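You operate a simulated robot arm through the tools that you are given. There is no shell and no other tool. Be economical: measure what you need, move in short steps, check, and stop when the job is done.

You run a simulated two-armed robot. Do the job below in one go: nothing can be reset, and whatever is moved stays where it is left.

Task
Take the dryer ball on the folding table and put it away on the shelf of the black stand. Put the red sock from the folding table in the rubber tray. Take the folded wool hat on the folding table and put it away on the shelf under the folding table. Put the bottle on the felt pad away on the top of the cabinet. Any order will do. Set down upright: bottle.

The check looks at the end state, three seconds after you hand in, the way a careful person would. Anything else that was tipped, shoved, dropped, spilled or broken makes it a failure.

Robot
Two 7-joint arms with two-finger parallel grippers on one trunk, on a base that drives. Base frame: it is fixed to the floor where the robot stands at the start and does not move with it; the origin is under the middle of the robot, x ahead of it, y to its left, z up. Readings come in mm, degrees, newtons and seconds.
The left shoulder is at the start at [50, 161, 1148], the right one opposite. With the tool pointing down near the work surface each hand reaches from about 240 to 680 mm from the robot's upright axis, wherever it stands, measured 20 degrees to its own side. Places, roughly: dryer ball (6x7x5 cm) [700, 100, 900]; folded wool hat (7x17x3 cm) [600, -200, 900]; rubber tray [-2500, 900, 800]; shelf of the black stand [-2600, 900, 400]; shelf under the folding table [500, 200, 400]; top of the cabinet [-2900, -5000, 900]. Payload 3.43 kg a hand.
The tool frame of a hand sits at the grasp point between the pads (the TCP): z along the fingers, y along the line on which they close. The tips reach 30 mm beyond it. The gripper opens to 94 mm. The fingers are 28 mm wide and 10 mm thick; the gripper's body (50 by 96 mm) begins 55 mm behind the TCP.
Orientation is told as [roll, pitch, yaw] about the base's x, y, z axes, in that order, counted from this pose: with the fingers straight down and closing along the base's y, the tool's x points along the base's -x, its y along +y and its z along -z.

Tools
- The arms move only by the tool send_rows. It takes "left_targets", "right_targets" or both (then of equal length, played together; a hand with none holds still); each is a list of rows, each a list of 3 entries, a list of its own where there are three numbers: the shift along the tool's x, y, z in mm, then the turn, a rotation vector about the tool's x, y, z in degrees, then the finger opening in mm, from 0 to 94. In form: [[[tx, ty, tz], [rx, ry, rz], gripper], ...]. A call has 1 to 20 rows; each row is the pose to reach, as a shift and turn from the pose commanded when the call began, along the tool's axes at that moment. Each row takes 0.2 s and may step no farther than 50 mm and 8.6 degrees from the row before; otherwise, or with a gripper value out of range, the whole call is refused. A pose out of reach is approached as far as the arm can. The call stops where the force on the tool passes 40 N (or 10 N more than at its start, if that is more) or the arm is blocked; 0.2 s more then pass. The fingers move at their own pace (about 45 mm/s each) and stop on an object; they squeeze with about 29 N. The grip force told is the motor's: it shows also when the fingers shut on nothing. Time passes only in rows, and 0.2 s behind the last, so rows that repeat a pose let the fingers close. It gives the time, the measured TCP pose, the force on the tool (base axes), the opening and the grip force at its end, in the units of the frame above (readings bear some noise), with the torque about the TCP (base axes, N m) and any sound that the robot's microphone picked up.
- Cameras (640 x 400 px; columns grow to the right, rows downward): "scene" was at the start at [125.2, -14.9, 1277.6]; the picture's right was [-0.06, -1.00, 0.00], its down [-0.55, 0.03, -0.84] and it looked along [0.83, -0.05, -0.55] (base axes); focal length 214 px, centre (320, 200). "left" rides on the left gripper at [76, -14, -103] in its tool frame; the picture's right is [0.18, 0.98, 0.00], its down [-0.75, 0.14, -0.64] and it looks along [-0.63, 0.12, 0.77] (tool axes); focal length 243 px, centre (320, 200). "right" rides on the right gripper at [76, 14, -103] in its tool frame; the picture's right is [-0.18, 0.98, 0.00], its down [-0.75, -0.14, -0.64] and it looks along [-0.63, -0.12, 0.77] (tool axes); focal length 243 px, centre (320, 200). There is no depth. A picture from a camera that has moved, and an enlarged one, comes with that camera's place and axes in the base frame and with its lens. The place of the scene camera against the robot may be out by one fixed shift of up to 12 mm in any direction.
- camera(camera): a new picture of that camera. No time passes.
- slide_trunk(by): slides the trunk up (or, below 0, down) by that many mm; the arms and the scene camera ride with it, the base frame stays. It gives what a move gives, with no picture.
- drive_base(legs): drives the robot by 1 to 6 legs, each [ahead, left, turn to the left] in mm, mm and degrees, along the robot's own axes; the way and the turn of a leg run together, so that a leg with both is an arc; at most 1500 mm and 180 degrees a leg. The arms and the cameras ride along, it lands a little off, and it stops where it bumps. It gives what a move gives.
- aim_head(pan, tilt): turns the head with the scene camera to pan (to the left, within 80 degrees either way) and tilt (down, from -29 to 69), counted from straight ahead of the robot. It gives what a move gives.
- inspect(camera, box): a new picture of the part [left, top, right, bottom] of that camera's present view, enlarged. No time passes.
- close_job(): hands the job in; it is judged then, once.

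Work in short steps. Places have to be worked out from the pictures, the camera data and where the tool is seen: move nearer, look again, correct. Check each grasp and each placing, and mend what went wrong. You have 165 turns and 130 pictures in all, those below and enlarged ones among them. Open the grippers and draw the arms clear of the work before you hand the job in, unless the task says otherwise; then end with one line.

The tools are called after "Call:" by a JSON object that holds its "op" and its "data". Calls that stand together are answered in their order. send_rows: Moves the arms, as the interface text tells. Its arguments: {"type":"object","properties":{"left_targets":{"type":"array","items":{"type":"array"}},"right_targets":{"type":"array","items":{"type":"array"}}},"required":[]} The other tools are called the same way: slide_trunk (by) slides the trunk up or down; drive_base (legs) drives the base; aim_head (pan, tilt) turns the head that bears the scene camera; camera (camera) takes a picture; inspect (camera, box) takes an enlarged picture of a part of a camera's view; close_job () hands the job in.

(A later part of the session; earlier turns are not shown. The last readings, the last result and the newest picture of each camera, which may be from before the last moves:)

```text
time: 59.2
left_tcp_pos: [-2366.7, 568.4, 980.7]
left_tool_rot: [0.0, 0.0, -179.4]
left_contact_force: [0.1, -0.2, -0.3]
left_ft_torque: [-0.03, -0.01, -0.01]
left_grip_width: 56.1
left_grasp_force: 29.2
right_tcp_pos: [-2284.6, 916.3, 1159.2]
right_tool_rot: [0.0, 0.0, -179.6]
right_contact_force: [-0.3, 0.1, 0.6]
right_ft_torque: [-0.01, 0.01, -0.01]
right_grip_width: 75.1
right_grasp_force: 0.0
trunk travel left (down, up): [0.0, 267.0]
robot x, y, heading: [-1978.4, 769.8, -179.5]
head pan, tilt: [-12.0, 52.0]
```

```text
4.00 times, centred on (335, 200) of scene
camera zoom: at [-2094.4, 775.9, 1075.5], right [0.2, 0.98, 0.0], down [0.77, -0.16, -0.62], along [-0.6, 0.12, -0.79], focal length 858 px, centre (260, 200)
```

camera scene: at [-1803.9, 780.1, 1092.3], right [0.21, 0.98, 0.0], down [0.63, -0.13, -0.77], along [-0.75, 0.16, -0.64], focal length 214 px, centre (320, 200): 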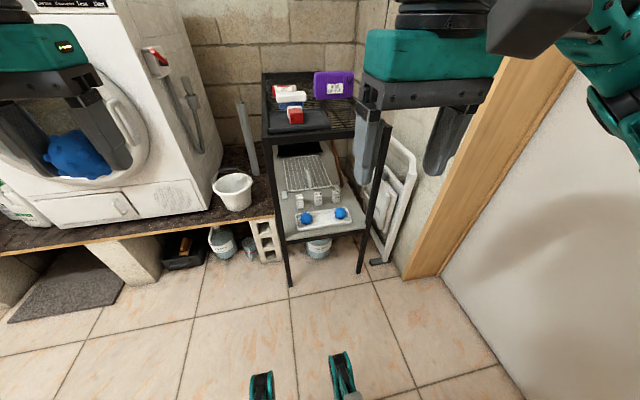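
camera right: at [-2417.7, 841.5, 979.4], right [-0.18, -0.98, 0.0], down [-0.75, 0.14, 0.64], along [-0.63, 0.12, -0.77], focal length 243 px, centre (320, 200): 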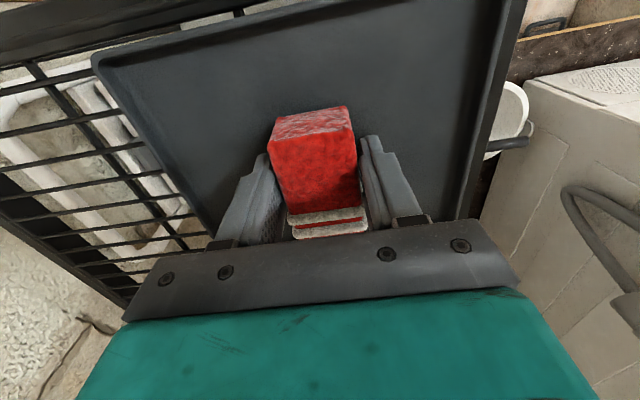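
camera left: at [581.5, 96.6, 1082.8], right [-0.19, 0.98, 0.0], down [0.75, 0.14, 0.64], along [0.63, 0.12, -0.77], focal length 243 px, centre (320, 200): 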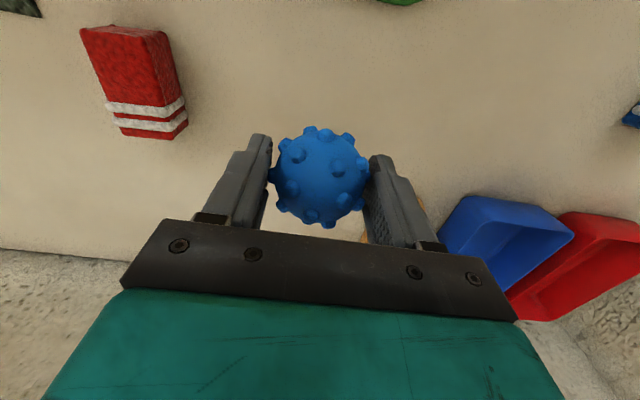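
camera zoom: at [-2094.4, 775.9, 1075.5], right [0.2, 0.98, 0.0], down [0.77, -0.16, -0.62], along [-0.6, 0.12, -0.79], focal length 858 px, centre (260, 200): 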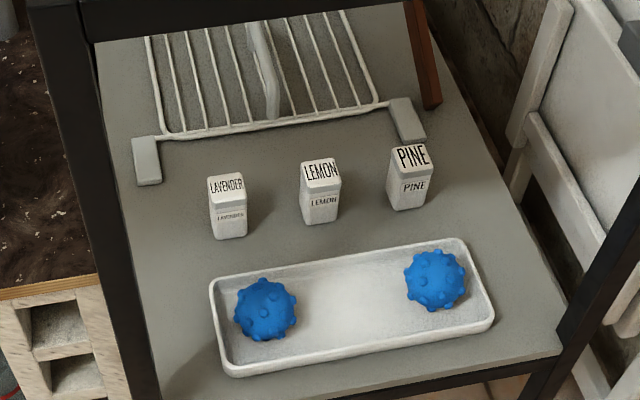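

There's an open lane along the shelf's left side (y≈745–820, x≈-2430..-2665). I'll come in with the left hand yawed 45° left and tilted 45° so it passes the leg and dish; first reorient the hand here outside.

Call:
{"op": "send_rows", "data": {"left_targets": [[[0, 0, 0], [0, 0, -7.5], 30], [[0, 0, 0], [0, 0, -15], 30], [[0, 0, 0], [0, 0, -22.5], 30], [[0, 0, 0], [0, 0, -30], 30], [[0, 0, 0], [0, 0, -37.5], 30], [[0, 0, 0], [0, 0, -45], 30]]}}

Call:
{"op": "send_rows", "data": {"left_targets": [[[0, 0, 0], [0, -7.5, 0], 30], [[0, 0, 0], [0, -15, 0], 30], [[0, 0, 0], [0, -22.5, 0], 30], [[0, 0, 0], [0, -30, 0], 30], [[0, 0, 0], [0, -37.5, 0], 30], [[0, 0, 0], [0, -45, 0], 30]]}}

Call:
{"op": "drive_base", "data": {"legs": [[60, -50, 0]]}}

Call:
{"op": "camera", "data": {"camera": "scene"}}

Call:
{"op": "camera", "data": {"camera": "left"}}

```text
time: 60.6
left_tcp_pos: [-2365.7, 568.2, 981.6]
left_tool_rot: [0.0, 0.1, -134.3]
left_contact_force: [-0.1, -0.1, -0.6]
left_ft_torque: [0.02, -0.01, 0.0]
left_grip_width: 56.2
left_grasp_force: 29.1
right_tcp_pos: [-2284.5, 916.2, 1159.9]
right_tool_rot: [-0.1, 0.0, -179.6]
right_contact_force: [0.0, 0.1, 1.1]
right_ft_torque: [-0.01, 0.01, -0.01]
right_grip_width: 75.2
right_grasp_force: 0.1
trunk travel left (down, up): [0.0, 267.0]
robot x, y, heading: [-1980.3, 771.0, -179.6]
head pan, tilt: [-12.0, 52.0]
```

```text
time: 62.0
left_tcp_pos: [-2365.2, 569.2, 982.0]
left_tool_rot: [0.1, -45.1, -134.4]
left_contact_force: [0.8, -0.4, -0.3]
left_ft_torque: [-0.04, 0.06, 0.02]
left_grip_width: 56.2
left_grasp_force: 28.5
right_tcp_pos: [-2283.7, 916.3, 1160.6]
right_tool_rot: [0.0, 0.0, -179.6]
right_contact_force: [0.0, 0.9, 0.9]
right_ft_torque: [0.03, -0.01, -0.03]
right_grip_width: 75.1
right_grasp_force: 0.1
trunk travel left (down, up): [0.0, 267.0]
robot x, y, heading: [-1978.2, 769.1, -179.4]
head pan, tilt: [-12.0, 52.0]
```

```text
time: 63.0
left_tcp_pos: [-2424.9, 618.9, 981.8]
left_tool_rot: [0.0, -44.9, -134.4]
left_contact_force: [-1.5, 0.5, -0.4]
left_ft_torque: [-0.01, 0.02, -0.01]
left_grip_width: 56.3
left_grasp_force: 28.6
right_tcp_pos: [-2345.0, 965.7, 1160.3]
right_tool_rot: [0.0, 0.0, -179.5]
right_contact_force: [0.1, 0.5, 0.1]
right_ft_torque: [0.0, -0.04, -0.02]
right_grip_width: 75.0
right_grasp_force: 0.1
trunk travel left (down, up): [0.0, 267.0]
robot x, y, heading: [-2037.3, 822.0, -179.7]
head pan, tilt: [-12.0, 52.0]
```

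```text
100 pictures are left
camera scene: at [-2154.0, 825.2, 1075.4], right [0.2, 0.98, 0.0], down [0.77, -0.16, -0.62], along [-0.6, 0.12, -0.79], focal length 214 px, centre (320, 200)
```

scene: 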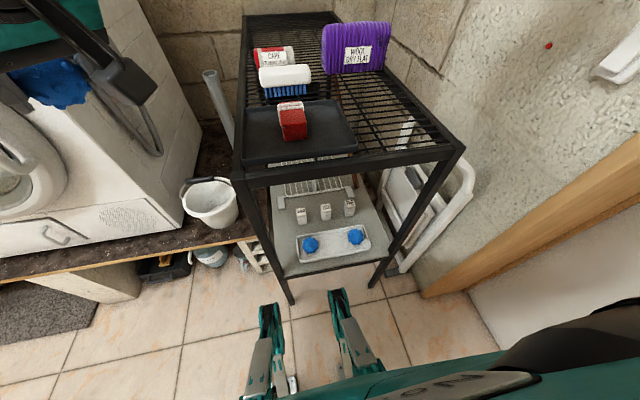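

```text
99 pictures are left
camera left: at [-2346.5, 719.2, 1001.4], right [0.79, -0.59, -0.13], down [0.05, -0.15, 0.99], along [-0.61, -0.79, -0.1], focal length 243 px, centre (320, 200)
```

left: 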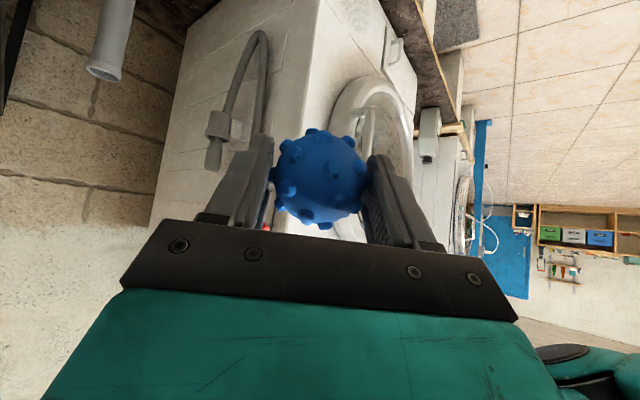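

Move the left hand in steps: back from the stand, then across and down in front of the opening.

Call:
{"op": "send_rows", "data": {"left_targets": [[[31, 24, -3], [0, 0, 0], 30], [[62, 47, -5], [0, 0, 0], 30], [[92.4, 70.7, -7.6], [0, 0, 0], 30], [[126.6, 52.6, 0.9], [0, 0, 0], 30], [[160.8, 34.4, 9.5], [0, 0, 0], 30], [[195, 16.3, 18], [0, 0, 0], 30], [[229.2, -1.9, 26.5], [0, 0, 0], 30], [[263.4, -20, 35.1], [0, 0, 0], 30], [[297.6, -38.2, 43.6], [0, 0, 0], 30], [[331.8, -56.3, 52.1], [0, 0, 0], 30], [[366, -74.5, 60.7], [0, 0, 0], 30], [[400.2, -92.6, 69.2], [0, 0, 0], 30]]}}

Call:
{"op": "camera", "data": {"camera": "scene"}}

Call:
{"op": "camera", "data": {"camera": "left"}}

```text
time: 65.7
left_tcp_pos: [-2326.9, 849.1, 646.5]
left_tool_rot: [0.1, -45.0, -134.4]
left_contact_force: [-1.0, -0.1, 0.7]
left_ft_torque: [0.0, -0.01, -0.01]
left_grip_width: 56.1
left_grasp_force: 29.4
left hand out of reach, approached as far as the arm can: row 3, 4
right_tcp_pos: [-2344.5, 964.8, 1160.1]
right_tool_rot: [0.0, 0.0, -179.6]
right_contact_force: [0.5, -0.3, 0.1]
right_ft_torque: [0.02, -0.03, 0.0]
right_grip_width: 74.9
right_grasp_force: 0.0
trunk travel left (down, up): [0.0, 267.0]
robot x, y, heading: [-2040.0, 817.4, -179.4]
head pan, tilt: [-12.0, 52.0]
```

```text
98 pictures are left
camera scene: at [-2154.0, 824.9, 1075.5], right [0.2, 0.98, 0.0], down [0.77, -0.16, -0.62], along [-0.6, 0.12, -0.79], focal length 214 px, centre (320, 200)
```

scene: 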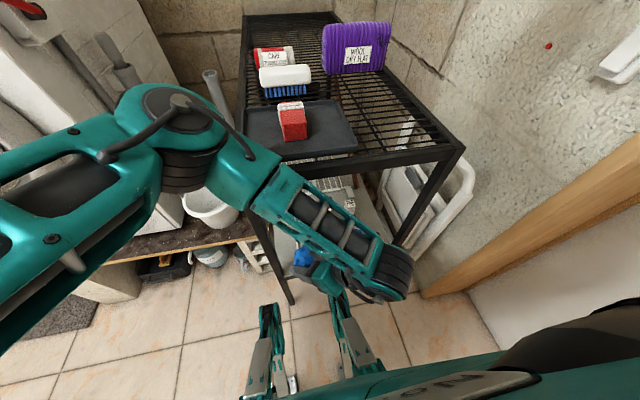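

```text
97 pictures are left
camera left: at [-2248.2, 949.9, 665.4], right [0.79, -0.6, -0.13], down [0.05, -0.16, 0.99], along [-0.61, -0.79, -0.1], focal length 243 px, centre (320, 200)
```

left: 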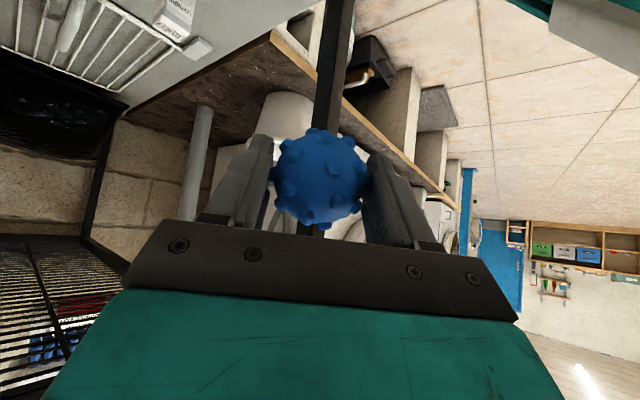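

The left elbow would crowd the stand corner this way. I'll use yaw 30°/tilt 40° instead, with the robot a bit farther back and right so the arm comes in more straight; first check the room on the right side.

Call:
{"op": "send_rows", "data": {"left_targets": [[[0, 0, 0], [0, 5, 0], 30]]}}

Call:
{"op": "send_rows", "data": {"left_targets": [[[0, 0, 0], [4.8, 0, 5.75], 30], [[0, 0, 0], [9.6, 0, 11.5], 30]]}}

Call:
{"op": "aim_head", "data": {"pan": -78, "tilt": 20}}

Call:
{"op": "camera", "data": {"camera": "scene"}}

```text
time: 66.0
left_tcp_pos: [-2327.7, 848.9, 648.2]
left_tool_rot: [0.0, -40.1, -134.4]
left_contact_force: [0.4, -0.5, -0.4]
left_ft_torque: [0.02, 0.0, -0.03]
left_grip_width: 56.2
left_grasp_force: 29.1
right_tcp_pos: [-2344.5, 965.0, 1160.2]
right_tool_rot: [0.0, 0.0, -179.7]
right_contact_force: [-0.3, 0.5, 1.0]
right_ft_torque: [-0.01, -0.01, 0.01]
right_grip_width: 75.2
right_grasp_force: 0.1
trunk travel left (down, up): [0.0, 267.0]
robot x, y, heading: [-2033.9, 821.4, -179.3]
head pan, tilt: [-12.0, 52.0]
```

```text
time: 66.7
left_tcp_pos: [-2328.4, 849.2, 647.9]
left_tool_rot: [-0.1, -39.9, -149.5]
left_contact_force: [-0.6, 0.5, -0.8]
left_ft_torque: [0.0, 0.01, 0.01]
left_grip_width: 56.0
left_grasp_force: 29.4
right_tcp_pos: [-2344.0, 965.1, 1158.9]
right_tool_rot: [0.0, 0.0, -179.7]
right_contact_force: [-1.1, -0.5, 0.7]
right_ft_torque: [-0.01, -0.03, -0.02]
right_grip_width: 74.9
right_grasp_force: 0.0
trunk travel left (down, up): [0.0, 267.0]
robot x, y, heading: [-2036.9, 821.4, -179.4]
head pan, tilt: [-12.0, 52.0]
```

```text
time: 68.0
left_tcp_pos: [-2327.6, 849.9, 649.6]
left_tool_rot: [0.1, -40.0, -149.4]
left_contact_force: [0.3, 0.3, -0.3]
left_ft_torque: [0.01, 0.0, 0.0]
left_grip_width: 55.9
left_grasp_force: 29.2
right_tcp_pos: [-2344.5, 969.9, 1164.1]
right_tool_rot: [0.9, 0.1, -179.5]
right_contact_force: [-5.8, 46.7, 55.3]
right_ft_torque: [-6.11, -5.25, 3.62]
right_grip_width: 75.2
right_grasp_force: 0.1
trunk travel left (down, up): [0.0, 267.0]
robot x, y, heading: [-2036.9, 820.5, -179.6]
head pan, tilt: [-78.0, 20.0]
```

```text
96 pictures are left
camera scene: at [-2145.6, 864.7, 1092.7], right [0.64, 0.77, 0.0], down [0.49, -0.41, -0.77], along [-0.59, 0.49, -0.64], focal length 214 px, centre (320, 200)
```

scene: 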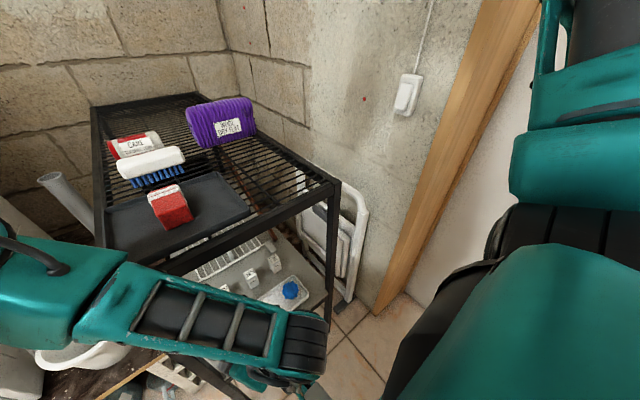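

The head touched the raised right arm, so I turn it straight back. Then shift the base back 50 and right 50.

Call:
{"op": "aim_head", "data": {"pan": -10, "tilt": 48}}

Call:
{"op": "drive_base", "data": {"legs": [[-50, 0, 0], [0, -50, 0]]}}

Call:
{"op": "camera", "data": {"camera": "scene"}}

```text
time: 69.4
left_tcp_pos: [-2328.1, 848.3, 648.3]
left_tool_rot: [0.1, -40.0, -149.4]
left_contact_force: [-0.2, -0.1, -1.1]
left_ft_torque: [0.02, 0.01, 0.01]
left_grip_width: 56.1
left_grasp_force: 28.5
right_tcp_pos: [-2342.8, 965.4, 1160.4]
right_tool_rot: [-0.1, 0.0, -179.3]
right_contact_force: [0.0, 0.7, -0.1]
right_ft_torque: [0.0, 0.0, -0.01]
right_grip_width: 75.1
right_grasp_force: 0.1
trunk travel left (down, up): [0.0, 267.0]
robot x, y, heading: [-2033.8, 819.9, -179.3]
head pan, tilt: [-10.0, 48.0]
```

```text
time: 70.8
left_tcp_pos: [-2279.0, 900.5, 648.2]
left_tool_rot: [0.1, -40.1, -149.4]
left_contact_force: [-0.4, -0.1, -0.6]
left_ft_torque: [-0.01, 0.0, 0.01]
left_grip_width: 55.8
left_grasp_force: 28.9
right_tcp_pos: [-2293.6, 1015.4, 1160.4]
right_tool_rot: [0.0, 0.0, -179.6]
right_contact_force: [0.3, 0.1, 0.4]
right_ft_torque: [-0.01, 0.0, 0.02]
right_grip_width: 75.0
right_grasp_force: 0.0
trunk travel left (down, up): [0.0, 267.0]
robot x, y, heading: [-1991.1, 870.0, -179.8]
head pan, tilt: [-10.0, 48.0]
```

```text
95 pictures are left
camera scene: at [-2108.3, 873.3, 1080.8], right [0.17, 0.99, 0.0], down [0.73, -0.12, -0.67], along [-0.66, 0.11, -0.74], focal length 214 px, centre (320, 200)
```

scene: 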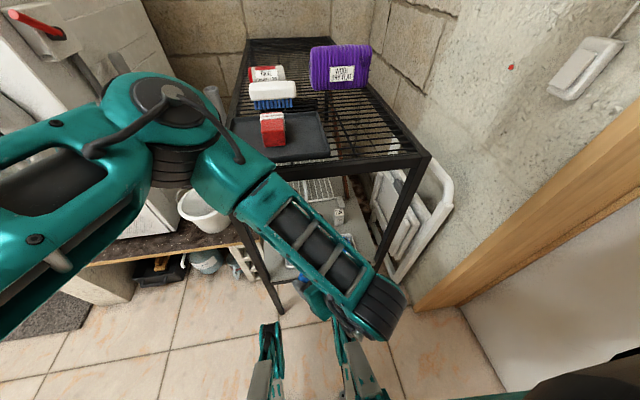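

The side approach is far better: the shelf's left side is open, and the lane is right at its left edge. I'll unyaw the hand, back away, and come round to face +y from the stand's left side.

Call:
{"op": "send_rows", "data": {"left_targets": [[[15, 0, -15], [4.8, 0, 5.75], 30], [[30, 0, -30], [9.6, 0, 11.5], 30], [[45, 0, -45], [14.5, 0, 17.2], 30], [[60, 0, -60], [19.0, 0, 22.7], 30]]}}

Call:
{"op": "drive_base", "data": {"legs": [[-350, 0, 0], [0, 700, 0], [0, 0, -90], [0, 350, 0]]}}

Call:
{"op": "aim_head", "data": {"pan": 20, "tilt": 35}}

Call:
{"op": "camera", "data": {"camera": "scene"}}

```text
time: 72.0
left_tcp_pos: [-2247.3, 937.0, 659.7]
left_tool_rot: [-0.9, -42.5, -171.4]
left_contact_force: [0.0, -0.5, -0.7]
left_ft_torque: [0.02, 0.01, 0.0]
left_grip_width: 56.3
left_grasp_force: 28.7
right_tcp_pos: [-2294.7, 1013.7, 1160.8]
right_tool_rot: [0.0, 0.1, -179.6]
right_contact_force: [0.0, -0.5, 0.5]
right_ft_torque: [0.0, 0.02, 0.01]
right_grip_width: 75.0
right_grasp_force: 0.1
trunk travel left (down, up): [0.0, 267.0]
robot x, y, heading: [-1986.2, 868.9, -179.0]
head pan, tilt: [-10.0, 48.0]
stopped in row 4 (left hand): the arm was blocked; the commanded pose is now the measured one
```

```text
time: 83.5
left_tcp_pos: [-1911.7, 429.4, 660.4]
left_tool_rot: [-0.9, -42.4, 99.4]
left_contact_force: [0.5, -1.0, -0.6]
left_ft_torque: [-0.01, -0.02, 0.0]
left_grip_width: 55.7
left_grasp_force: 29.5
right_tcp_pos: [-1833.8, 476.0, 1160.8]
right_tool_rot: [0.0, 0.0, 91.4]
right_contact_force: [0.1, 0.4, -0.1]
right_ft_torque: [0.0, 0.0, 0.03]
right_grip_width: 75.0
right_grasp_force: 0.1
trunk travel left (down, up): [0.0, 267.0]
robot x, y, heading: [-1970.1, 168.6, 91.3]
head pan, tilt: [-10.0, 48.0]
```

```text
time: 84.4
left_tcp_pos: [-1911.3, 428.5, 660.4]
left_tool_rot: [-0.9, -42.5, 99.7]
left_contact_force: [0.1, 0.0, -0.4]
left_ft_torque: [-0.01, 0.01, -0.02]
left_grip_width: 55.8
left_grasp_force: 28.7
right_tcp_pos: [-1834.1, 476.3, 1159.3]
right_tool_rot: [0.0, 0.0, 91.4]
right_contact_force: [-0.2, 0.5, 0.0]
right_ft_torque: [0.0, -0.02, -0.02]
right_grip_width: 75.0
right_grasp_force: 0.2
trunk travel left (down, up): [0.0, 267.0]
robot x, y, heading: [-1975.0, 163.6, 91.4]
head pan, tilt: [20.0, 35.0]
```

```text
94 pictures are left
camera scene: at [-2011.1, 279.0, 1099.8], right [0.93, 0.36, 0.0], down [0.21, -0.53, -0.82], along [-0.3, 0.76, -0.57], focal length 214 px, centre (320, 200)
```

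scene: 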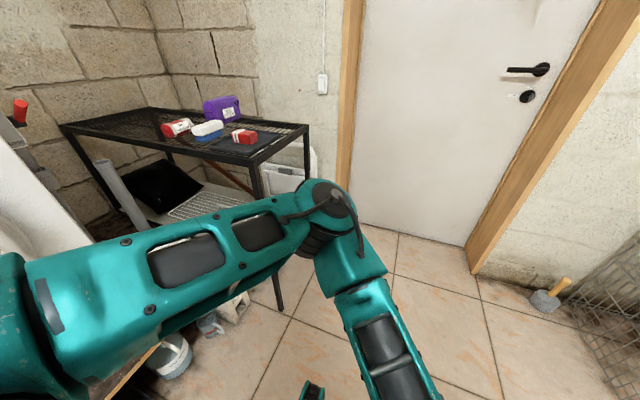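

Move the left hand over to its own side and straighten its yaw.

Call:
{"op": "send_rows", "data": {"left_targets": [[[-11, 35, 10], [3, 0, 3.3], 30], [[-22, 70, 20], [6.1, 0, 6.6], 30], [[-33, 105, 30], [6.1, 0, 6.6], 30], [[-44, 140, 40], [6.1, 0, 6.6], 30], [[-55, 175, 50], [6.1, 0, 6.6], 30], [[-66, 210, 61], [6.1, 0, 6.6], 30]]}}

Call:
{"op": "camera", "data": {"camera": "scene"}}

```text
time: 85.8
left_tcp_pos: [-2117.3, 488.9, 664.6]
left_tool_rot: [-0.7, -42.4, 90.4]
left_contact_force: [0.1, -0.3, -0.8]
left_ft_torque: [0.01, 0.0, 0.0]
left_grip_width: 55.7
left_grasp_force: 28.6
left hand out of reach, approached as far as the arm can: row 6
right_tcp_pos: [-1834.2, 477.1, 1160.3]
right_tool_rot: [0.2, 0.0, 91.3]
right_contact_force: [0.2, -0.1, 0.7]
right_ft_torque: [0.04, 0.0, 0.02]
right_grip_width: 75.1
right_grasp_force: 0.1
trunk travel left (down, up): [0.0, 267.0]
robot x, y, heading: [-1973.4, 170.7, 91.1]
head pan, tilt: [20.0, 35.0]
```

```text
93 pictures are left
camera scene: at [-2010.8, 279.0, 1099.9], right [0.93, 0.37, 0.0], down [0.21, -0.53, -0.82], along [-0.3, 0.76, -0.57], focal length 214 px, centre (320, 200)
```

scene: 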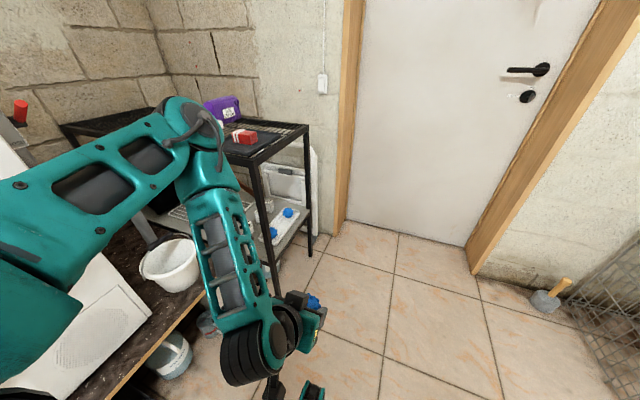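

Good. Now drive left 330 and ahead 45 to bring the left arm in front of the stand's open left side.

Call:
{"op": "drive_base", "data": {"legs": [[0, 330, -1], [45, 0, 0]]}}

Call:
{"op": "aim_head", "data": {"pan": 10, "tilt": 45}}

Call:
{"op": "camera", "data": {"camera": "scene"}}

Call:
{"op": "camera", "data": {"camera": "left"}}

```text
time: 87.7
left_tcp_pos: [-2381.4, 485.3, 665.1]
left_tool_rot: [-0.7, -42.3, 90.0]
left_contact_force: [0.1, -0.2, -0.6]
left_ft_torque: [-0.01, 0.01, -0.03]
left_grip_width: 55.6
left_grasp_force: 29.2
right_tcp_pos: [-2097.1, 470.9, 1159.7]
right_tool_rot: [-0.1, -0.1, 90.9]
right_contact_force: [-0.4, -0.4, -0.1]
right_ft_torque: [0.02, -0.05, -0.03]
right_grip_width: 75.2
right_grasp_force: 0.1
trunk travel left (down, up): [0.0, 267.0]
robot x, y, heading: [-2237.0, 161.3, 91.0]
head pan, tilt: [20.0, 35.0]
stopped in leg 1: the robot was blocked; the commanded pose is now the measured one
```

```text
time: 88.4
left_tcp_pos: [-2380.7, 486.1, 664.3]
left_tool_rot: [-0.6, -42.4, 90.1]
left_contact_force: [-0.7, -0.9, 0.1]
left_ft_torque: [0.0, -0.01, 0.0]
left_grip_width: 55.8
left_grasp_force: 28.8
right_tcp_pos: [-2097.2, 469.5, 1159.9]
right_tool_rot: [-0.1, 0.0, 90.9]
right_contact_force: [-0.3, -0.1, 0.3]
right_ft_torque: [0.01, 0.01, 0.0]
right_grip_width: 75.1
right_grasp_force: 0.0
trunk travel left (down, up): [0.0, 267.0]
robot x, y, heading: [-2238.7, 159.5, 91.0]
head pan, tilt: [10.0, 45.0]
```

```text
92 pictures are left
camera scene: at [-2259.2, 271.7, 1085.1], right [0.98, 0.19, 0.0], down [0.13, -0.69, -0.71], along [-0.13, 0.69, -0.71], focal length 214 px, centre (320, 200)
```

scene: 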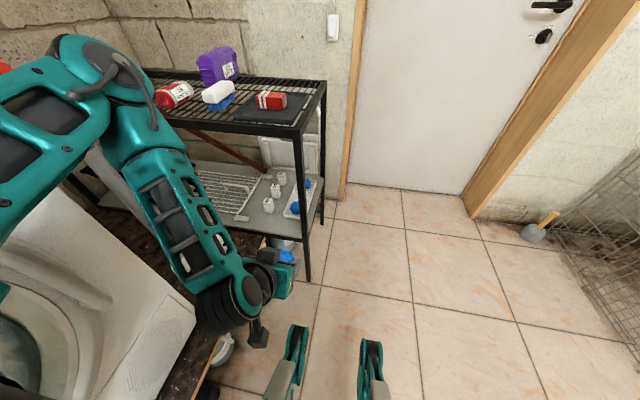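

```text
91 pictures are left
camera left: at [-2366.6, 360.3, 690.1], right [-0.98, -0.13, -0.13], down [-0.15, 0.13, 0.98], along [-0.11, 0.98, -0.14], focal length 243 px, centre (320, 200)
```

left: 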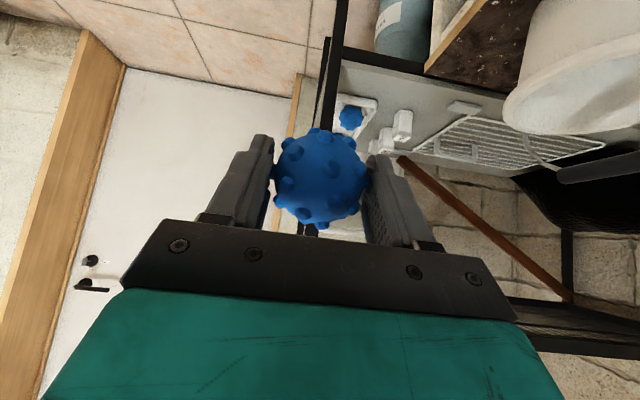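

Base met the platform. Move off it 15 mm and ahead 45, then recheck.

Call:
{"op": "drive_base", "data": {"legs": [[0, -15, 0], [45, 0, -1]]}}

```text
time: 89.7
left_tcp_pos: [-2361.5, 532.2, 664.8]
left_tool_rot: [-0.6, -42.2, 89.0]
left_contact_force: [0.2, -1.1, -0.3]
left_ft_torque: [0.02, 0.01, 0.03]
left_grip_width: 55.7
left_grasp_force: 28.9
right_tcp_pos: [-2077.3, 513.1, 1159.9]
right_tool_rot: [-0.1, 0.1, 90.0]
right_contact_force: [-0.1, 0.0, 0.2]
right_ft_torque: [0.0, 0.0, 0.0]
right_grip_width: 75.3
right_grasp_force: 0.1
trunk travel left (down, up): [0.0, 267.0]
robot x, y, heading: [-2225.4, 208.6, 89.9]
head pan, tilt: [10.0, 45.0]
```

Bring the hand to [-2510,640,500], still outside the shelf edge.

Call:
{"op": "send_rows", "data": {"left_targets": [[[5, 25, 32], [0, 0, 0], 30], [[10, 50, 65], [0, 0, 0], 30], [[16, 74, 97], [0, 0, 0], 30], [[21, 99, 130], [0, 0, 0], 30], [[26, 124, 162], [0, 0, 0], 30], [[31.5, 148.5, 194.6], [0, 0, 0], 30]]}}

Call:
{"op": "camera", "data": {"camera": "left"}}

Call:
{"op": "camera", "data": {"camera": "scene"}}

```text
time: 91.1
left_tcp_pos: [-2411.3, 659.1, 607.8]
left_tool_rot: [1.3, -40.0, 88.3]
left_contact_force: [-0.3, 0.8, -0.6]
left_ft_torque: [0.0, 0.02, 0.02]
left_grip_width: 55.4
left_grasp_force: 28.7
left hand out of reach, approached as far as the arm can: row 1, 2, 3, 4, 5, 6
right_tcp_pos: [-2078.5, 512.0, 1160.6]
right_tool_rot: [-0.1, 0.0, 89.8]
right_contact_force: [-0.2, -0.8, 0.5]
right_ft_torque: [0.0, -0.02, -0.02]
right_grip_width: 75.2
right_grasp_force: 0.1
trunk travel left (down, up): [0.0, 267.0]
robot x, y, heading: [-2225.5, 209.3, 89.7]
head pan, tilt: [10.0, 45.0]
```

```text
90 pictures are left
camera left: at [-2396.8, 535.9, 637.7], right [-0.99, -0.13, -0.1], down [-0.12, 0.17, 0.98], along [-0.11, 0.98, -0.18], focal length 243 px, centre (320, 200)
```

left: 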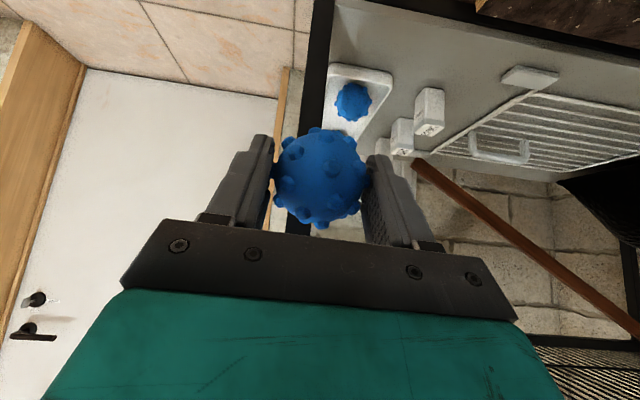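

```text
89 pictures are left
camera scene: at [-2242.6, 317.3, 1085.1], right [0.99, 0.17, 0.0], down [0.12, -0.7, -0.71], along [-0.12, 0.7, -0.71], focal length 214 px, centre (320, 200)
```

scene: 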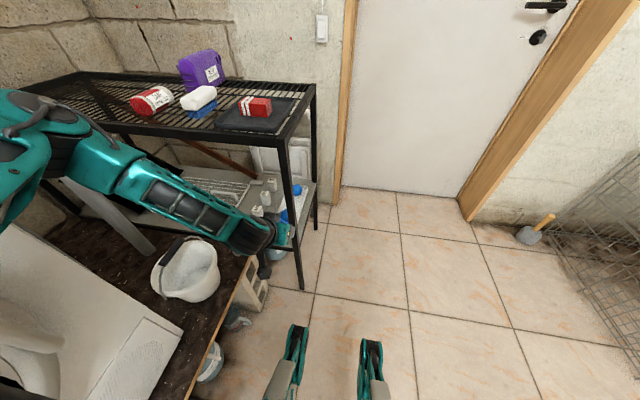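

The arm is at a joint limit in this posture. I'll lift, bring the hand back to vertical to regain the normal posture, and re-approach.

Call:
{"op": "send_rows", "data": {"left_targets": [[[-13, 0, -31], [0, 6.7, 0], 30], [[-25, 0, -61], [0, 13.3, 0], 30], [[-38, 0, -92], [0, 20, 0], 30], [[-51, 0, -123], [0, 26.7, 0], 30], [[-63, 0, -153], [0, 33.3, 0], 30], [[-76, 0, -184], [0, 40, 0], 30]]}}

Call:
{"op": "camera", "data": {"camera": "scene"}}

```text
time: 92.2
left_tcp_pos: [-2353.9, 607.0, 729.7]
left_tool_rot: [0.4, -10.2, 78.0]
left_contact_force: [-0.6, 0.6, -0.9]
left_ft_torque: [-0.08, -0.02, 0.01]
left_grip_width: 55.4
left_grasp_force: 28.6
right_tcp_pos: [-2071.5, 528.9, 1155.0]
right_tool_rot: [-0.2, 1.0, 88.5]
right_contact_force: [1.1, -0.2, -0.8]
right_ft_torque: [-0.03, 0.08, -0.02]
right_grip_width: 74.8
right_grasp_force: 0.0
trunk travel left (down, up): [0.0, 267.0]
robot x, y, heading: [-2225.3, 207.2, 88.5]
head pan, tilt: [10.0, 45.0]
stopped in row 5 (left hand): the arm was blocked; the commanded pose is now the measured one
```

```text
88 pictures are left
camera scene: at [-2240.2, 336.0, 1083.8], right [0.99, 0.15, 0.0], down [0.1, -0.71, -0.69], along [-0.1, 0.69, -0.72], focal length 214 px, centre (320, 200)
```

scene: 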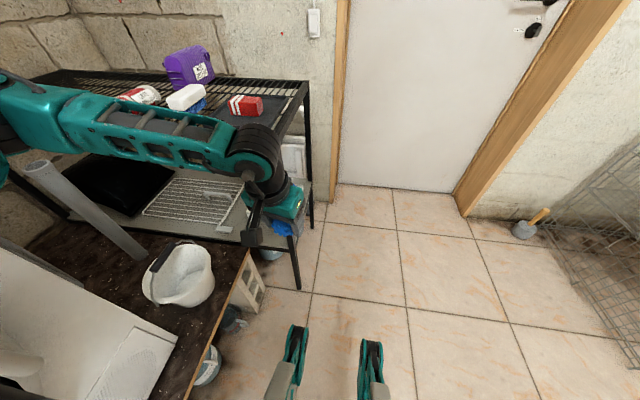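

Blocked again with a small lean of the robot; let me hold still a moment and re-read.

Call:
{"op": "send_rows", "data": {"left_targets": [[[0, 0, 0], [0, 0, 0], 30], [[0, 0, 0], [0, 0, 0], 30]]}}

Call:
{"op": "aim_head", "data": {"pan": 45, "tilt": 35}}

Call:
{"op": "camera", "data": {"camera": "scene"}}

```text
time: 92.8
left_tcp_pos: [-2352.2, 606.8, 729.5]
left_tool_rot: [0.3, -10.3, 77.9]
left_contact_force: [0.8, -0.7, -0.5]
left_ft_torque: [-0.01, 0.0, -0.02]
left_grip_width: 55.5
left_grasp_force: 29.2
right_tcp_pos: [-2070.9, 529.6, 1154.7]
right_tool_rot: [-0.1, 1.2, 88.7]
right_contact_force: [0.7, -0.2, -0.8]
right_ft_torque: [0.0, 0.04, -0.02]
right_grip_width: 75.1
right_grasp_force: 0.0
trunk travel left (down, up): [0.0, 267.0]
robot x, y, heading: [-2223.9, 209.0, 88.5]
head pan, tilt: [10.0, 45.0]
```

```text
time: 93.9
left_tcp_pos: [-2351.9, 605.7, 729.1]
left_tool_rot: [0.3, -10.4, 77.9]
left_contact_force: [-0.1, 0.1, -1.2]
left_ft_torque: [-0.01, 0.0, -0.02]
left_grip_width: 55.5
left_grasp_force: 28.9
right_tcp_pos: [-2071.1, 528.9, 1154.0]
right_tool_rot: [-0.1, 1.2, 88.6]
right_contact_force: [0.7, 1.0, 0.3]
right_ft_torque: [0.03, 0.01, 0.0]
right_grip_width: 74.9
right_grasp_force: 0.1
trunk travel left (down, up): [0.0, 267.0]
robot x, y, heading: [-2227.7, 209.3, 88.6]
head pan, tilt: [45.0, 35.0]
```

```text
87 pictures are left
camera scene: at [-2288.5, 319.6, 1097.5], right [0.72, 0.69, -0.01], down [0.39, -0.43, -0.81], along [-0.56, 0.58, -0.59], focal length 214 px, centre (320, 200)
```

scene: 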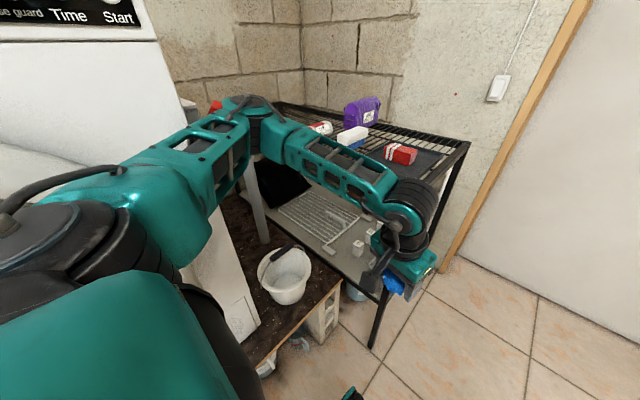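

Unclear what binds; I'll back away 150 mm from the stand and re-read before unfolding the arm.

Call:
{"op": "drive_base", "data": {"legs": [[-150, 0, 0]]}}

Call:
{"op": "camera", "data": {"camera": "scene"}}

```text
time: 94.8
left_tcp_pos: [-2337.3, 581.6, 722.4]
left_tool_rot: [0.1, -9.5, 74.0]
left_contact_force: [-0.7, 0.6, -0.9]
left_ft_torque: [-0.03, 0.02, -0.02]
left_grip_width: 55.2
left_grasp_force: 28.6
right_tcp_pos: [-2073.0, 505.7, 1155.4]
right_tool_rot: [-0.6, 1.0, 87.2]
right_contact_force: [-0.2, 0.8, -0.3]
right_ft_torque: [-0.04, 0.02, 0.01]
right_grip_width: 75.1
right_grasp_force: 0.0
trunk travel left (down, up): [0.0, 267.0]
robot x, y, heading: [-2228.6, 188.3, 87.1]
head pan, tilt: [45.0, 35.0]
stopped in leg 1: the robot was blocked; the commanded pose is now the measured one
```

```text
86 pictures are left
camera scene: at [-2295.4, 302.4, 1096.9], right [0.74, 0.67, -0.01], down [0.39, -0.44, -0.81], along [-0.54, 0.6, -0.59], focal length 214 px, centre (320, 200)
```

scene: 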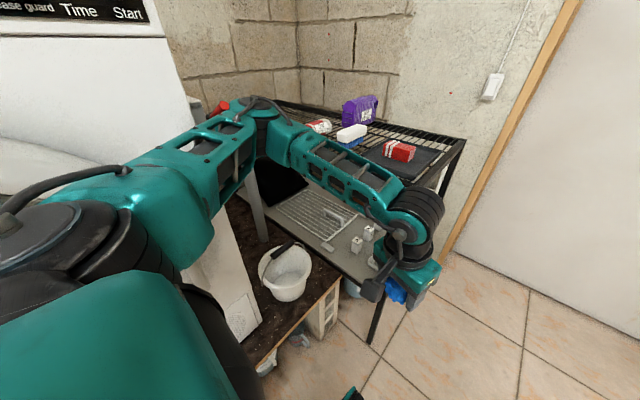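

The elbow seems caught beside the washing machine. Move straight right (away from the machine).

Call:
{"op": "drive_base", "data": {"legs": [[0, -200, 0]]}}

Call:
{"op": "camera", "data": {"camera": "scene"}}

```text
time: 95.6
left_tcp_pos: [-2312.3, 575.4, 732.0]
left_tool_rot: [1.0, -10.6, 73.8]
left_contact_force: [0.0, 0.3, -0.8]
left_ft_torque: [-0.03, 0.03, -0.02]
left_grip_width: 55.4
left_grasp_force: 29.1
right_tcp_pos: [-2044.4, 490.5, 1157.0]
right_tool_rot: [-0.1, 0.0, 87.2]
right_contact_force: [1.2, -0.6, 0.0]
right_ft_torque: [0.01, 0.02, 0.02]
right_grip_width: 74.9
right_grasp_force: 0.1
trunk travel left (down, up): [0.0, 267.0]
robot x, y, heading: [-2205.6, 191.1, 86.9]
head pan, tilt: [45.0, 35.0]
stopped in leg 1: the robot was blocked; the commanded pose is now the measured one
```

```text
85 pictures are left
camera scene: at [-2265.3, 286.7, 1099.8], right [0.74, 0.67, 0.0], down [0.38, -0.43, -0.82], along [-0.55, 0.61, -0.57], focal length 214 px, centre (320, 200)
```

scene: 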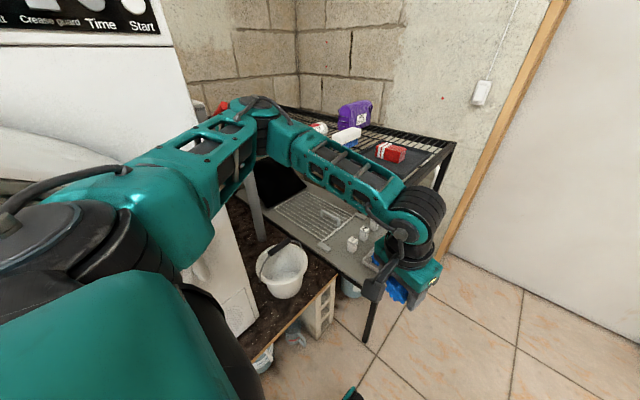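

Lean is gone now. Try right again.

Call:
{"op": "drive_base", "data": {"legs": [[0, -150, 0]]}}

```text
time: 97.0
left_tcp_pos: [-2166.3, 566.5, 733.3]
left_tool_rot: [0.9, -10.7, 74.2]
left_contact_force: [0.2, 0.0, 0.0]
left_ft_torque: [-0.01, -0.01, 0.01]
left_grip_width: 55.3
left_grasp_force: 29.0
right_tcp_pos: [-1899.0, 481.0, 1159.3]
right_tool_rot: [-0.3, 0.1, 87.4]
right_contact_force: [0.3, 0.5, -0.4]
right_ft_torque: [-0.03, 0.01, 0.02]
right_grip_width: 75.1
right_grasp_force: 0.1
trunk travel left (down, up): [0.0, 267.0]
robot x, y, heading: [-2059.4, 180.4, 87.0]
head pan, tilt: [45.0, 35.0]
```

Free now. Put the left arm in a well-extended posture (ahead, to its own side, higher), squaring its yaw.

Call:
{"op": "send_rows", "data": {"left_targets": [[[-21, 13, -27], [-0.6, 0, -3.1], 30], [[-41, 25, -53], [-1.2, 0, -6.3], 30], [[-62, 38, -80], [-1.8, 0, -9.4], 30], [[-82, 50, -106], [-2.4, 0, -12.5], 30], [[-103, 62.6, -133], [-3, 0, -15.7], 30]]}}

Call:
{"op": "camera", "data": {"camera": "scene"}}

```text
time: 98.2
left_tcp_pos: [-2203.4, 656.3, 882.2]
left_tool_rot: [0.9, -11.0, 90.2]
left_contact_force: [-0.3, 0.7, 0.1]
left_ft_torque: [-0.01, 0.02, 0.0]
left_grip_width: 55.4
left_grasp_force: 29.1
right_tcp_pos: [-1899.8, 482.8, 1159.4]
right_tool_rot: [-0.4, 0.2, 87.3]
right_contact_force: [0.0, 0.1, -0.5]
right_ft_torque: [-0.01, 0.02, -0.01]
right_grip_width: 74.8
right_grasp_force: 0.0
trunk travel left (down, up): [0.0, 267.0]
robot x, y, heading: [-2059.0, 181.4, 87.1]
head pan, tilt: [45.0, 35.0]
```

```text
84 pictures are left
camera scene: at [-2120.2, 278.0, 1099.8], right [0.74, 0.67, 0.0], down [0.39, -0.42, -0.82], along [-0.55, 0.61, -0.57], focal length 214 px, centre (320, 200)
```

scene: 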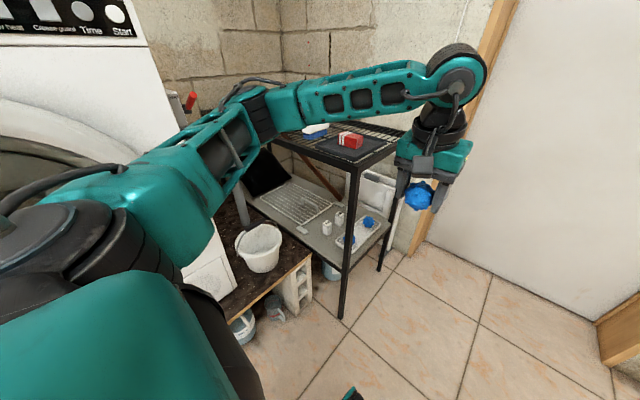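

Scene is intact. Now extend forward while tilting the hand to about 42°.

Call:
{"op": "send_rows", "data": {"left_targets": [[[-18, 0, 3], [0, -6.3, 0], 30], [[-35, 0, 7], [0, -12.5, 0], 30], [[-53, 0, 10], [0, -18.8, 0], 30], [[-70, 0, 14], [0, -25, 0], 30], [[-88, 0, 17], [0, -31, 0], 30]]}}

```text
time: 99.4
left_tcp_pos: [-2203.4, 748.4, 882.2]
left_tool_rot: [1.1, -42.1, 89.6]
left_contact_force: [0.6, -0.2, -0.5]
left_ft_torque: [-0.02, 0.02, -0.01]
left_grip_width: 55.2
left_grasp_force: 29.0
right_tcp_pos: [-1900.3, 481.5, 1159.4]
right_tool_rot: [-0.2, 0.1, 87.3]
right_contact_force: [0.0, 0.2, 0.5]
right_ft_torque: [-0.01, 0.0, -0.01]
right_grip_width: 75.0
right_grasp_force: 0.0
trunk travel left (down, up): [0.0, 267.0]
robot x, y, heading: [-2055.6, 180.9, 87.5]
head pan, tilt: [45.0, 35.0]
```

Now lower by 400 mm here in free space, testing the reach.

Call:
{"op": "send_rows", "data": {"left_targets": [[[30, 11, 33], [0, 0, 0], 30], [[60, 22, 66], [0, 0, 0], 30], [[89, 33, 99], [0, 0, 0], 30], [[119, 44, 132], [0, 0, 0], 30], [[149, 55, 165], [0, 0, 0], 30], [[179, 67, 198], [0, 0, 0], 30], [[208, 78, 231], [0, 0, 0], 30], [[238, 89, 264], [0, 0, 0], 30], [[268, 100, 297], [0, 0, 0], 30]]}}

Call:
{"op": "camera", "data": {"camera": "scene"}}

```text
time: 101.4
left_tcp_pos: [-2294.8, 748.1, 542.2]
left_tool_rot: [1.1, -41.9, 89.5]
left_contact_force: [0.5, 0.3, -0.8]
left_ft_torque: [-0.01, 0.02, -0.01]
left_grip_width: 55.0
left_grasp_force: 28.9
left hand out of reach, approached as far as the arm can: row 8, 9
right_tcp_pos: [-1898.7, 481.7, 1157.7]
right_tool_rot: [-0.3, 0.2, 87.3]
right_contact_force: [-0.5, 0.5, -0.4]
right_ft_torque: [-0.02, 0.03, 0.04]
right_grip_width: 74.9
right_grasp_force: 0.0
trunk travel left (down, up): [0.0, 267.0]
robot x, y, heading: [-2058.7, 181.3, 87.4]
head pan, tilt: [45.0, 35.0]
```

```text
83 pictures are left
camera scene: at [-2120.1, 278.1, 1099.9], right [0.74, 0.67, 0.0], down [0.39, -0.42, -0.82], along [-0.55, 0.61, -0.57], focal length 214 px, centre (320, 200)
```

scene: 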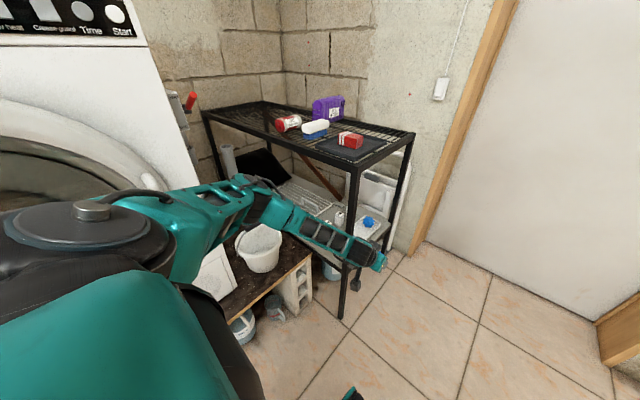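

The wrist can't straighten past the forearm; a steeper hand (15° tilt) suits low targets. Retilt while drawing back 80 mm, then lower more.

Call:
{"op": "send_rows", "data": {"left_targets": [[[15, 0, -13], [0, 6.8, 0], 30], [[30, 0, -27], [0, 13.5, 0], 30], [[45, 0, -40], [0, 20.3, 0], 30], [[59, 0, -54], [0, 27, 0], 30]]}}

Call:
{"op": "send_rows", "data": {"left_targets": [[[6, 0, 29], [0, 0, 0], 30], [[12, 0, 58], [0, 0, 0], 30], [[18, 0, 87], [0, 0, 0], 30], [[24, 0, 116], [0, 0, 0], 30]]}}

```text
time: 102.4
left_tcp_pos: [-2294.5, 666.1, 541.6]
left_tool_rot: [0.9, -14.8, 90.1]
left_contact_force: [0.3, -0.3, -0.1]
left_ft_torque: [0.01, -0.01, -0.02]
left_grip_width: 55.2
left_grasp_force: 28.4
right_tcp_pos: [-1899.1, 481.6, 1160.0]
right_tool_rot: [-0.3, 0.1, 87.4]
right_contact_force: [-0.1, 0.5, 0.2]
right_ft_torque: [0.0, 0.02, 0.0]
right_grip_width: 74.9
right_grasp_force: 0.1
trunk travel left (down, up): [0.0, 267.0]
robot x, y, heading: [-2058.6, 184.0, 87.4]
head pan, tilt: [45.0, 35.0]
```

```text
time: 103.4
left_tcp_pos: [-2298.1, 674.4, 423.8]
left_tool_rot: [0.9, -15.0, 90.0]
left_contact_force: [-0.5, 0.1, -0.5]
left_ft_torque: [-0.02, 0.0, 0.0]
left_grip_width: 54.9
left_grasp_force: 29.1
right_tcp_pos: [-1899.6, 482.2, 1160.5]
right_tool_rot: [-0.2, 0.0, 87.4]
right_contact_force: [-0.2, 0.6, 0.0]
right_ft_torque: [0.0, 0.02, 0.03]
right_grip_width: 75.0
right_grasp_force: 0.1
trunk travel left (down, up): [0.0, 267.0]
robot x, y, heading: [-2059.5, 181.0, 87.3]
head pan, tilt: [45.0, 35.0]
```

Works at this tilt. Raise to ~480 and drive left 185 mm so the hand lines up with the lane, still outside the shelf.

Call:
{"op": "send_rows", "data": {"left_targets": [[[-7, 0, -27], [0, 0, 0], 30], [[-14.5, 0, -54], [0, 0, 0], 30]]}}

Call:
{"op": "drive_base", "data": {"legs": [[0, 185, 0]]}}

Call:
{"op": "aim_head", "data": {"pan": 25, "tilt": 45}}

Call:
{"op": "camera", "data": {"camera": "scene"}}

Call:
{"op": "camera", "data": {"camera": "left"}}

```text
time: 104.0
left_tcp_pos: [-2298.1, 673.8, 478.1]
left_tool_rot: [0.9, -15.0, 90.0]
left_contact_force: [0.2, 0.0, -0.9]
left_ft_torque: [0.02, -0.01, 0.0]
left_grip_width: 54.7
left_grasp_force: 28.9
right_tcp_pos: [-1898.7, 481.6, 1159.5]
right_tool_rot: [-0.3, 0.1, 87.4]
right_contact_force: [-0.5, 0.2, -0.3]
right_ft_torque: [0.01, 0.04, -0.02]
right_grip_width: 74.8
right_grasp_force: 0.1
trunk travel left (down, up): [0.0, 267.0]
robot x, y, heading: [-2057.1, 184.6, 87.1]
head pan, tilt: [45.0, 35.0]
```

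```text
time: 105.4
left_tcp_pos: [-2414.3, 683.5, 480.8]
left_tool_rot: [-0.4, -15.0, 88.9]
left_contact_force: [-0.3, -0.4, -1.0]
left_ft_torque: [-0.03, -0.02, 0.02]
left_grip_width: 54.9
left_grasp_force: 28.7
right_tcp_pos: [-2039.3, 488.3, 1158.1]
right_tool_rot: [-0.3, -0.1, 87.2]
right_contact_force: [-0.3, 0.5, -0.6]
right_ft_torque: [-0.03, 0.02, -0.03]
right_grip_width: 75.1
right_grasp_force: 0.0
trunk travel left (down, up): [0.0, 267.0]
robot x, y, heading: [-2201.6, 186.7, 87.1]
head pan, tilt: [45.0, 35.0]
stopped in leg 1: the robot was blocked; the commanded pose is now the measured one
```

```text
time: 106.2
left_tcp_pos: [-2414.9, 682.3, 479.8]
left_tool_rot: [-0.2, -14.9, 89.0]
left_contact_force: [-0.1, 0.4, 0.2]
left_ft_torque: [0.02, -0.02, -0.03]
left_grip_width: 54.5
left_grasp_force: 28.9
right_tcp_pos: [-2038.3, 488.8, 1158.0]
right_tool_rot: [-0.3, 0.2, 87.2]
right_contact_force: [-0.6, -1.1, 0.0]
right_ft_torque: [0.02, 0.0, -0.01]
right_grip_width: 74.9
right_grasp_force: 0.0
trunk travel left (down, up): [0.0, 267.0]
robot x, y, heading: [-2200.7, 187.8, 87.1]
head pan, tilt: [25.0, 45.0]
```

```text
82 pictures are left
camera scene: at [-2230.5, 296.2, 1085.0], right [0.93, 0.38, 0.0], down [0.26, -0.66, -0.71], along [-0.27, 0.65, -0.71], focal length 214 px, centre (320, 200)
```

scene: 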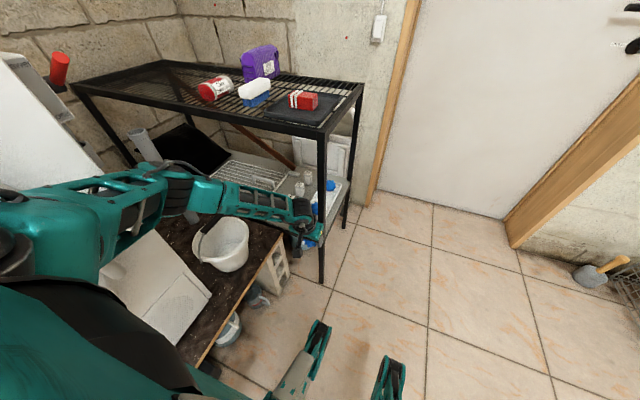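

```text
81 pictures are left
camera left: at [-2402.7, 582.2, 559.7], right [-0.99, -0.16, -0.05], down [-0.13, 0.57, 0.81], along [-0.1, 0.81, -0.58], focal length 243 px, centre (320, 200)
```

left: 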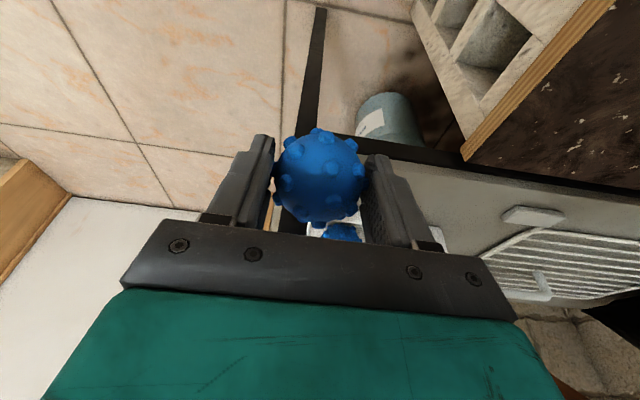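

The elbow again met something by the machine. I'll move right, turn left ~18° so the elbow trails behind the hand instead, then look.

Call:
{"op": "drive_base", "data": {"legs": [[0, -100, 0], [0, 0, 18]]}}

Call:
{"op": "camera", "data": {"camera": "scene"}}

Call:
{"op": "camera", "data": {"camera": "left"}}

```text
time: 108.1
left_tcp_pos: [-2382.4, 647.1, 488.4]
left_tool_rot: [-1.4, -16.2, 98.2]
left_contact_force: [-0.4, -0.3, -0.4]
left_ft_torque: [0.02, -0.02, 0.0]
left_grip_width: 54.7
left_grasp_force: 28.6
right_tcp_pos: [-1996.5, 509.5, 1159.3]
right_tool_rot: [-0.6, 0.0, 97.5]
right_contact_force: [-1.0, 0.2, 0.0]
right_ft_torque: [0.0, 0.02, 0.03]
right_grip_width: 74.9
right_grasp_force: 0.1
trunk travel left (down, up): [0.0, 267.0]
robot x, y, heading: [-2098.5, 187.2, 97.3]
head pan, tilt: [25.0, 45.0]
stopped in leg 2: the robot was blocked; the commanded pose is now the measured one
```

```text
80 pictures are left
camera scene: at [-2152.2, 286.8, 1084.7], right [0.85, 0.53, 0.0], down [0.38, -0.6, -0.71], along [-0.38, 0.6, -0.71], focal length 214 px, centre (320, 200)
```

scene: 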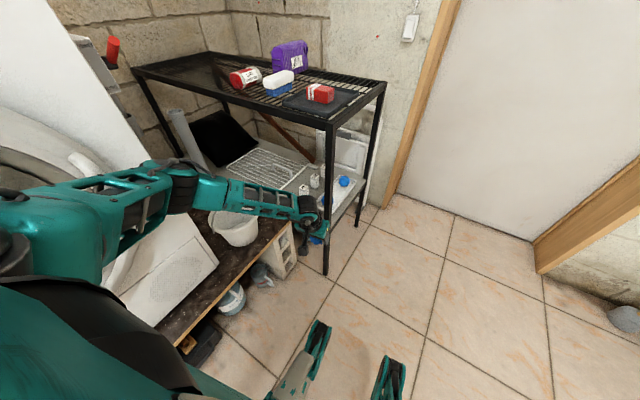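

```text
79 pictures are left
camera left: at [-2355.8, 548.0, 567.2], right [-0.95, -0.31, -0.08], down [-0.23, 0.52, 0.82], along [-0.21, 0.8, -0.56], focal length 243 px, centre (320, 200)
```

left: 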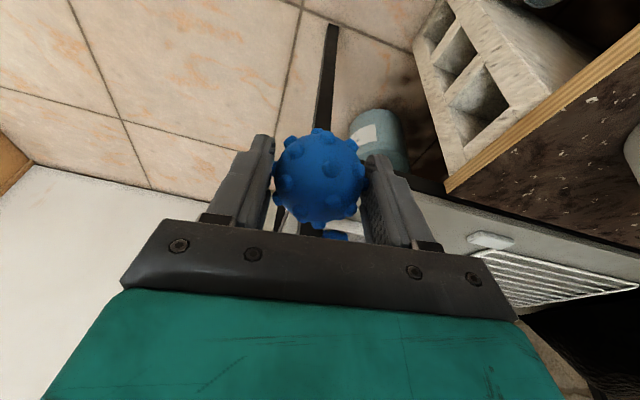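

The machine protrudes more than thought. I'll go right, turn to heading ~118° there, with the hand extended, and approach diagonally so the elbow stays clear.

Call:
{"op": "drive_base", "data": {"legs": [[0, -150, 0], [0, 0, 20.7]]}}

Call:
{"op": "send_rows", "data": {"left_targets": [[[-24, 0, 7], [0, 0, 0], 30], [[-48, 0, 14], [0, 0, 0], 30]]}}

Call:
{"op": "camera", "data": {"camera": "scene"}}

```text
time: 110.6
left_tcp_pos: [-2380.7, 531.7, 489.5]
left_tool_rot: [-1.5, -16.3, 119.1]
left_contact_force: [-0.1, 1.1, -1.0]
left_ft_torque: [0.0, 0.0, -0.01]
left_grip_width: 54.5
left_grasp_force: 29.1
right_tcp_pos: [-1967.9, 542.0, 1158.2]
right_tool_rot: [-0.5, 0.0, 118.3]
right_contact_force: [0.0, -0.2, -0.6]
right_ft_torque: [0.01, 0.02, -0.03]
right_grip_width: 75.2
right_grasp_force: 0.1
trunk travel left (down, up): [0.0, 267.0]
robot x, y, heading: [-1953.3, 201.9, 118.3]
head pan, tilt: [25.0, 45.0]
```

```text
time: 111.2
left_tcp_pos: [-2404.0, 577.4, 490.6]
left_tool_rot: [-1.4, -16.2, 119.1]
left_contact_force: [-0.3, 0.1, -0.9]
left_ft_torque: [0.01, -0.03, -0.02]
left_grip_width: 54.5
left_grasp_force: 29.0
right_tcp_pos: [-1968.0, 542.2, 1158.1]
right_tool_rot: [-0.5, 0.0, 118.2]
right_contact_force: [-0.2, 0.1, -0.7]
right_ft_torque: [0.01, -0.01, -0.02]
right_grip_width: 75.0
right_grasp_force: 0.2
trunk travel left (down, up): [0.0, 267.0]
robot x, y, heading: [-1954.0, 206.3, 118.0]
head pan, tilt: [25.0, 45.0]
```

```text
78 pictures are left
camera scene: at [-2039.1, 279.8, 1085.0], right [0.6, 0.8, 0.0], down [0.56, -0.43, -0.71], along [-0.56, 0.43, -0.71], focal length 214 px, centre (320, 200)
```

scene: 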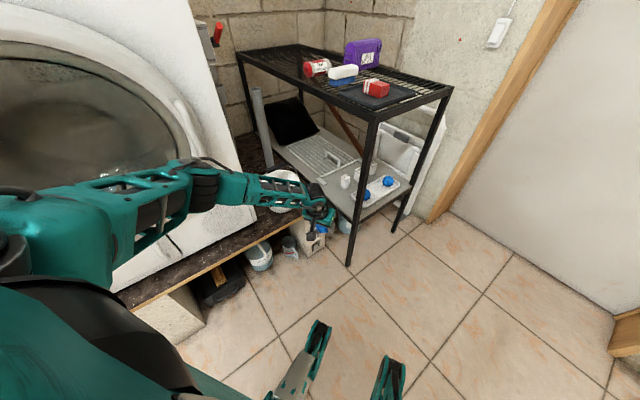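

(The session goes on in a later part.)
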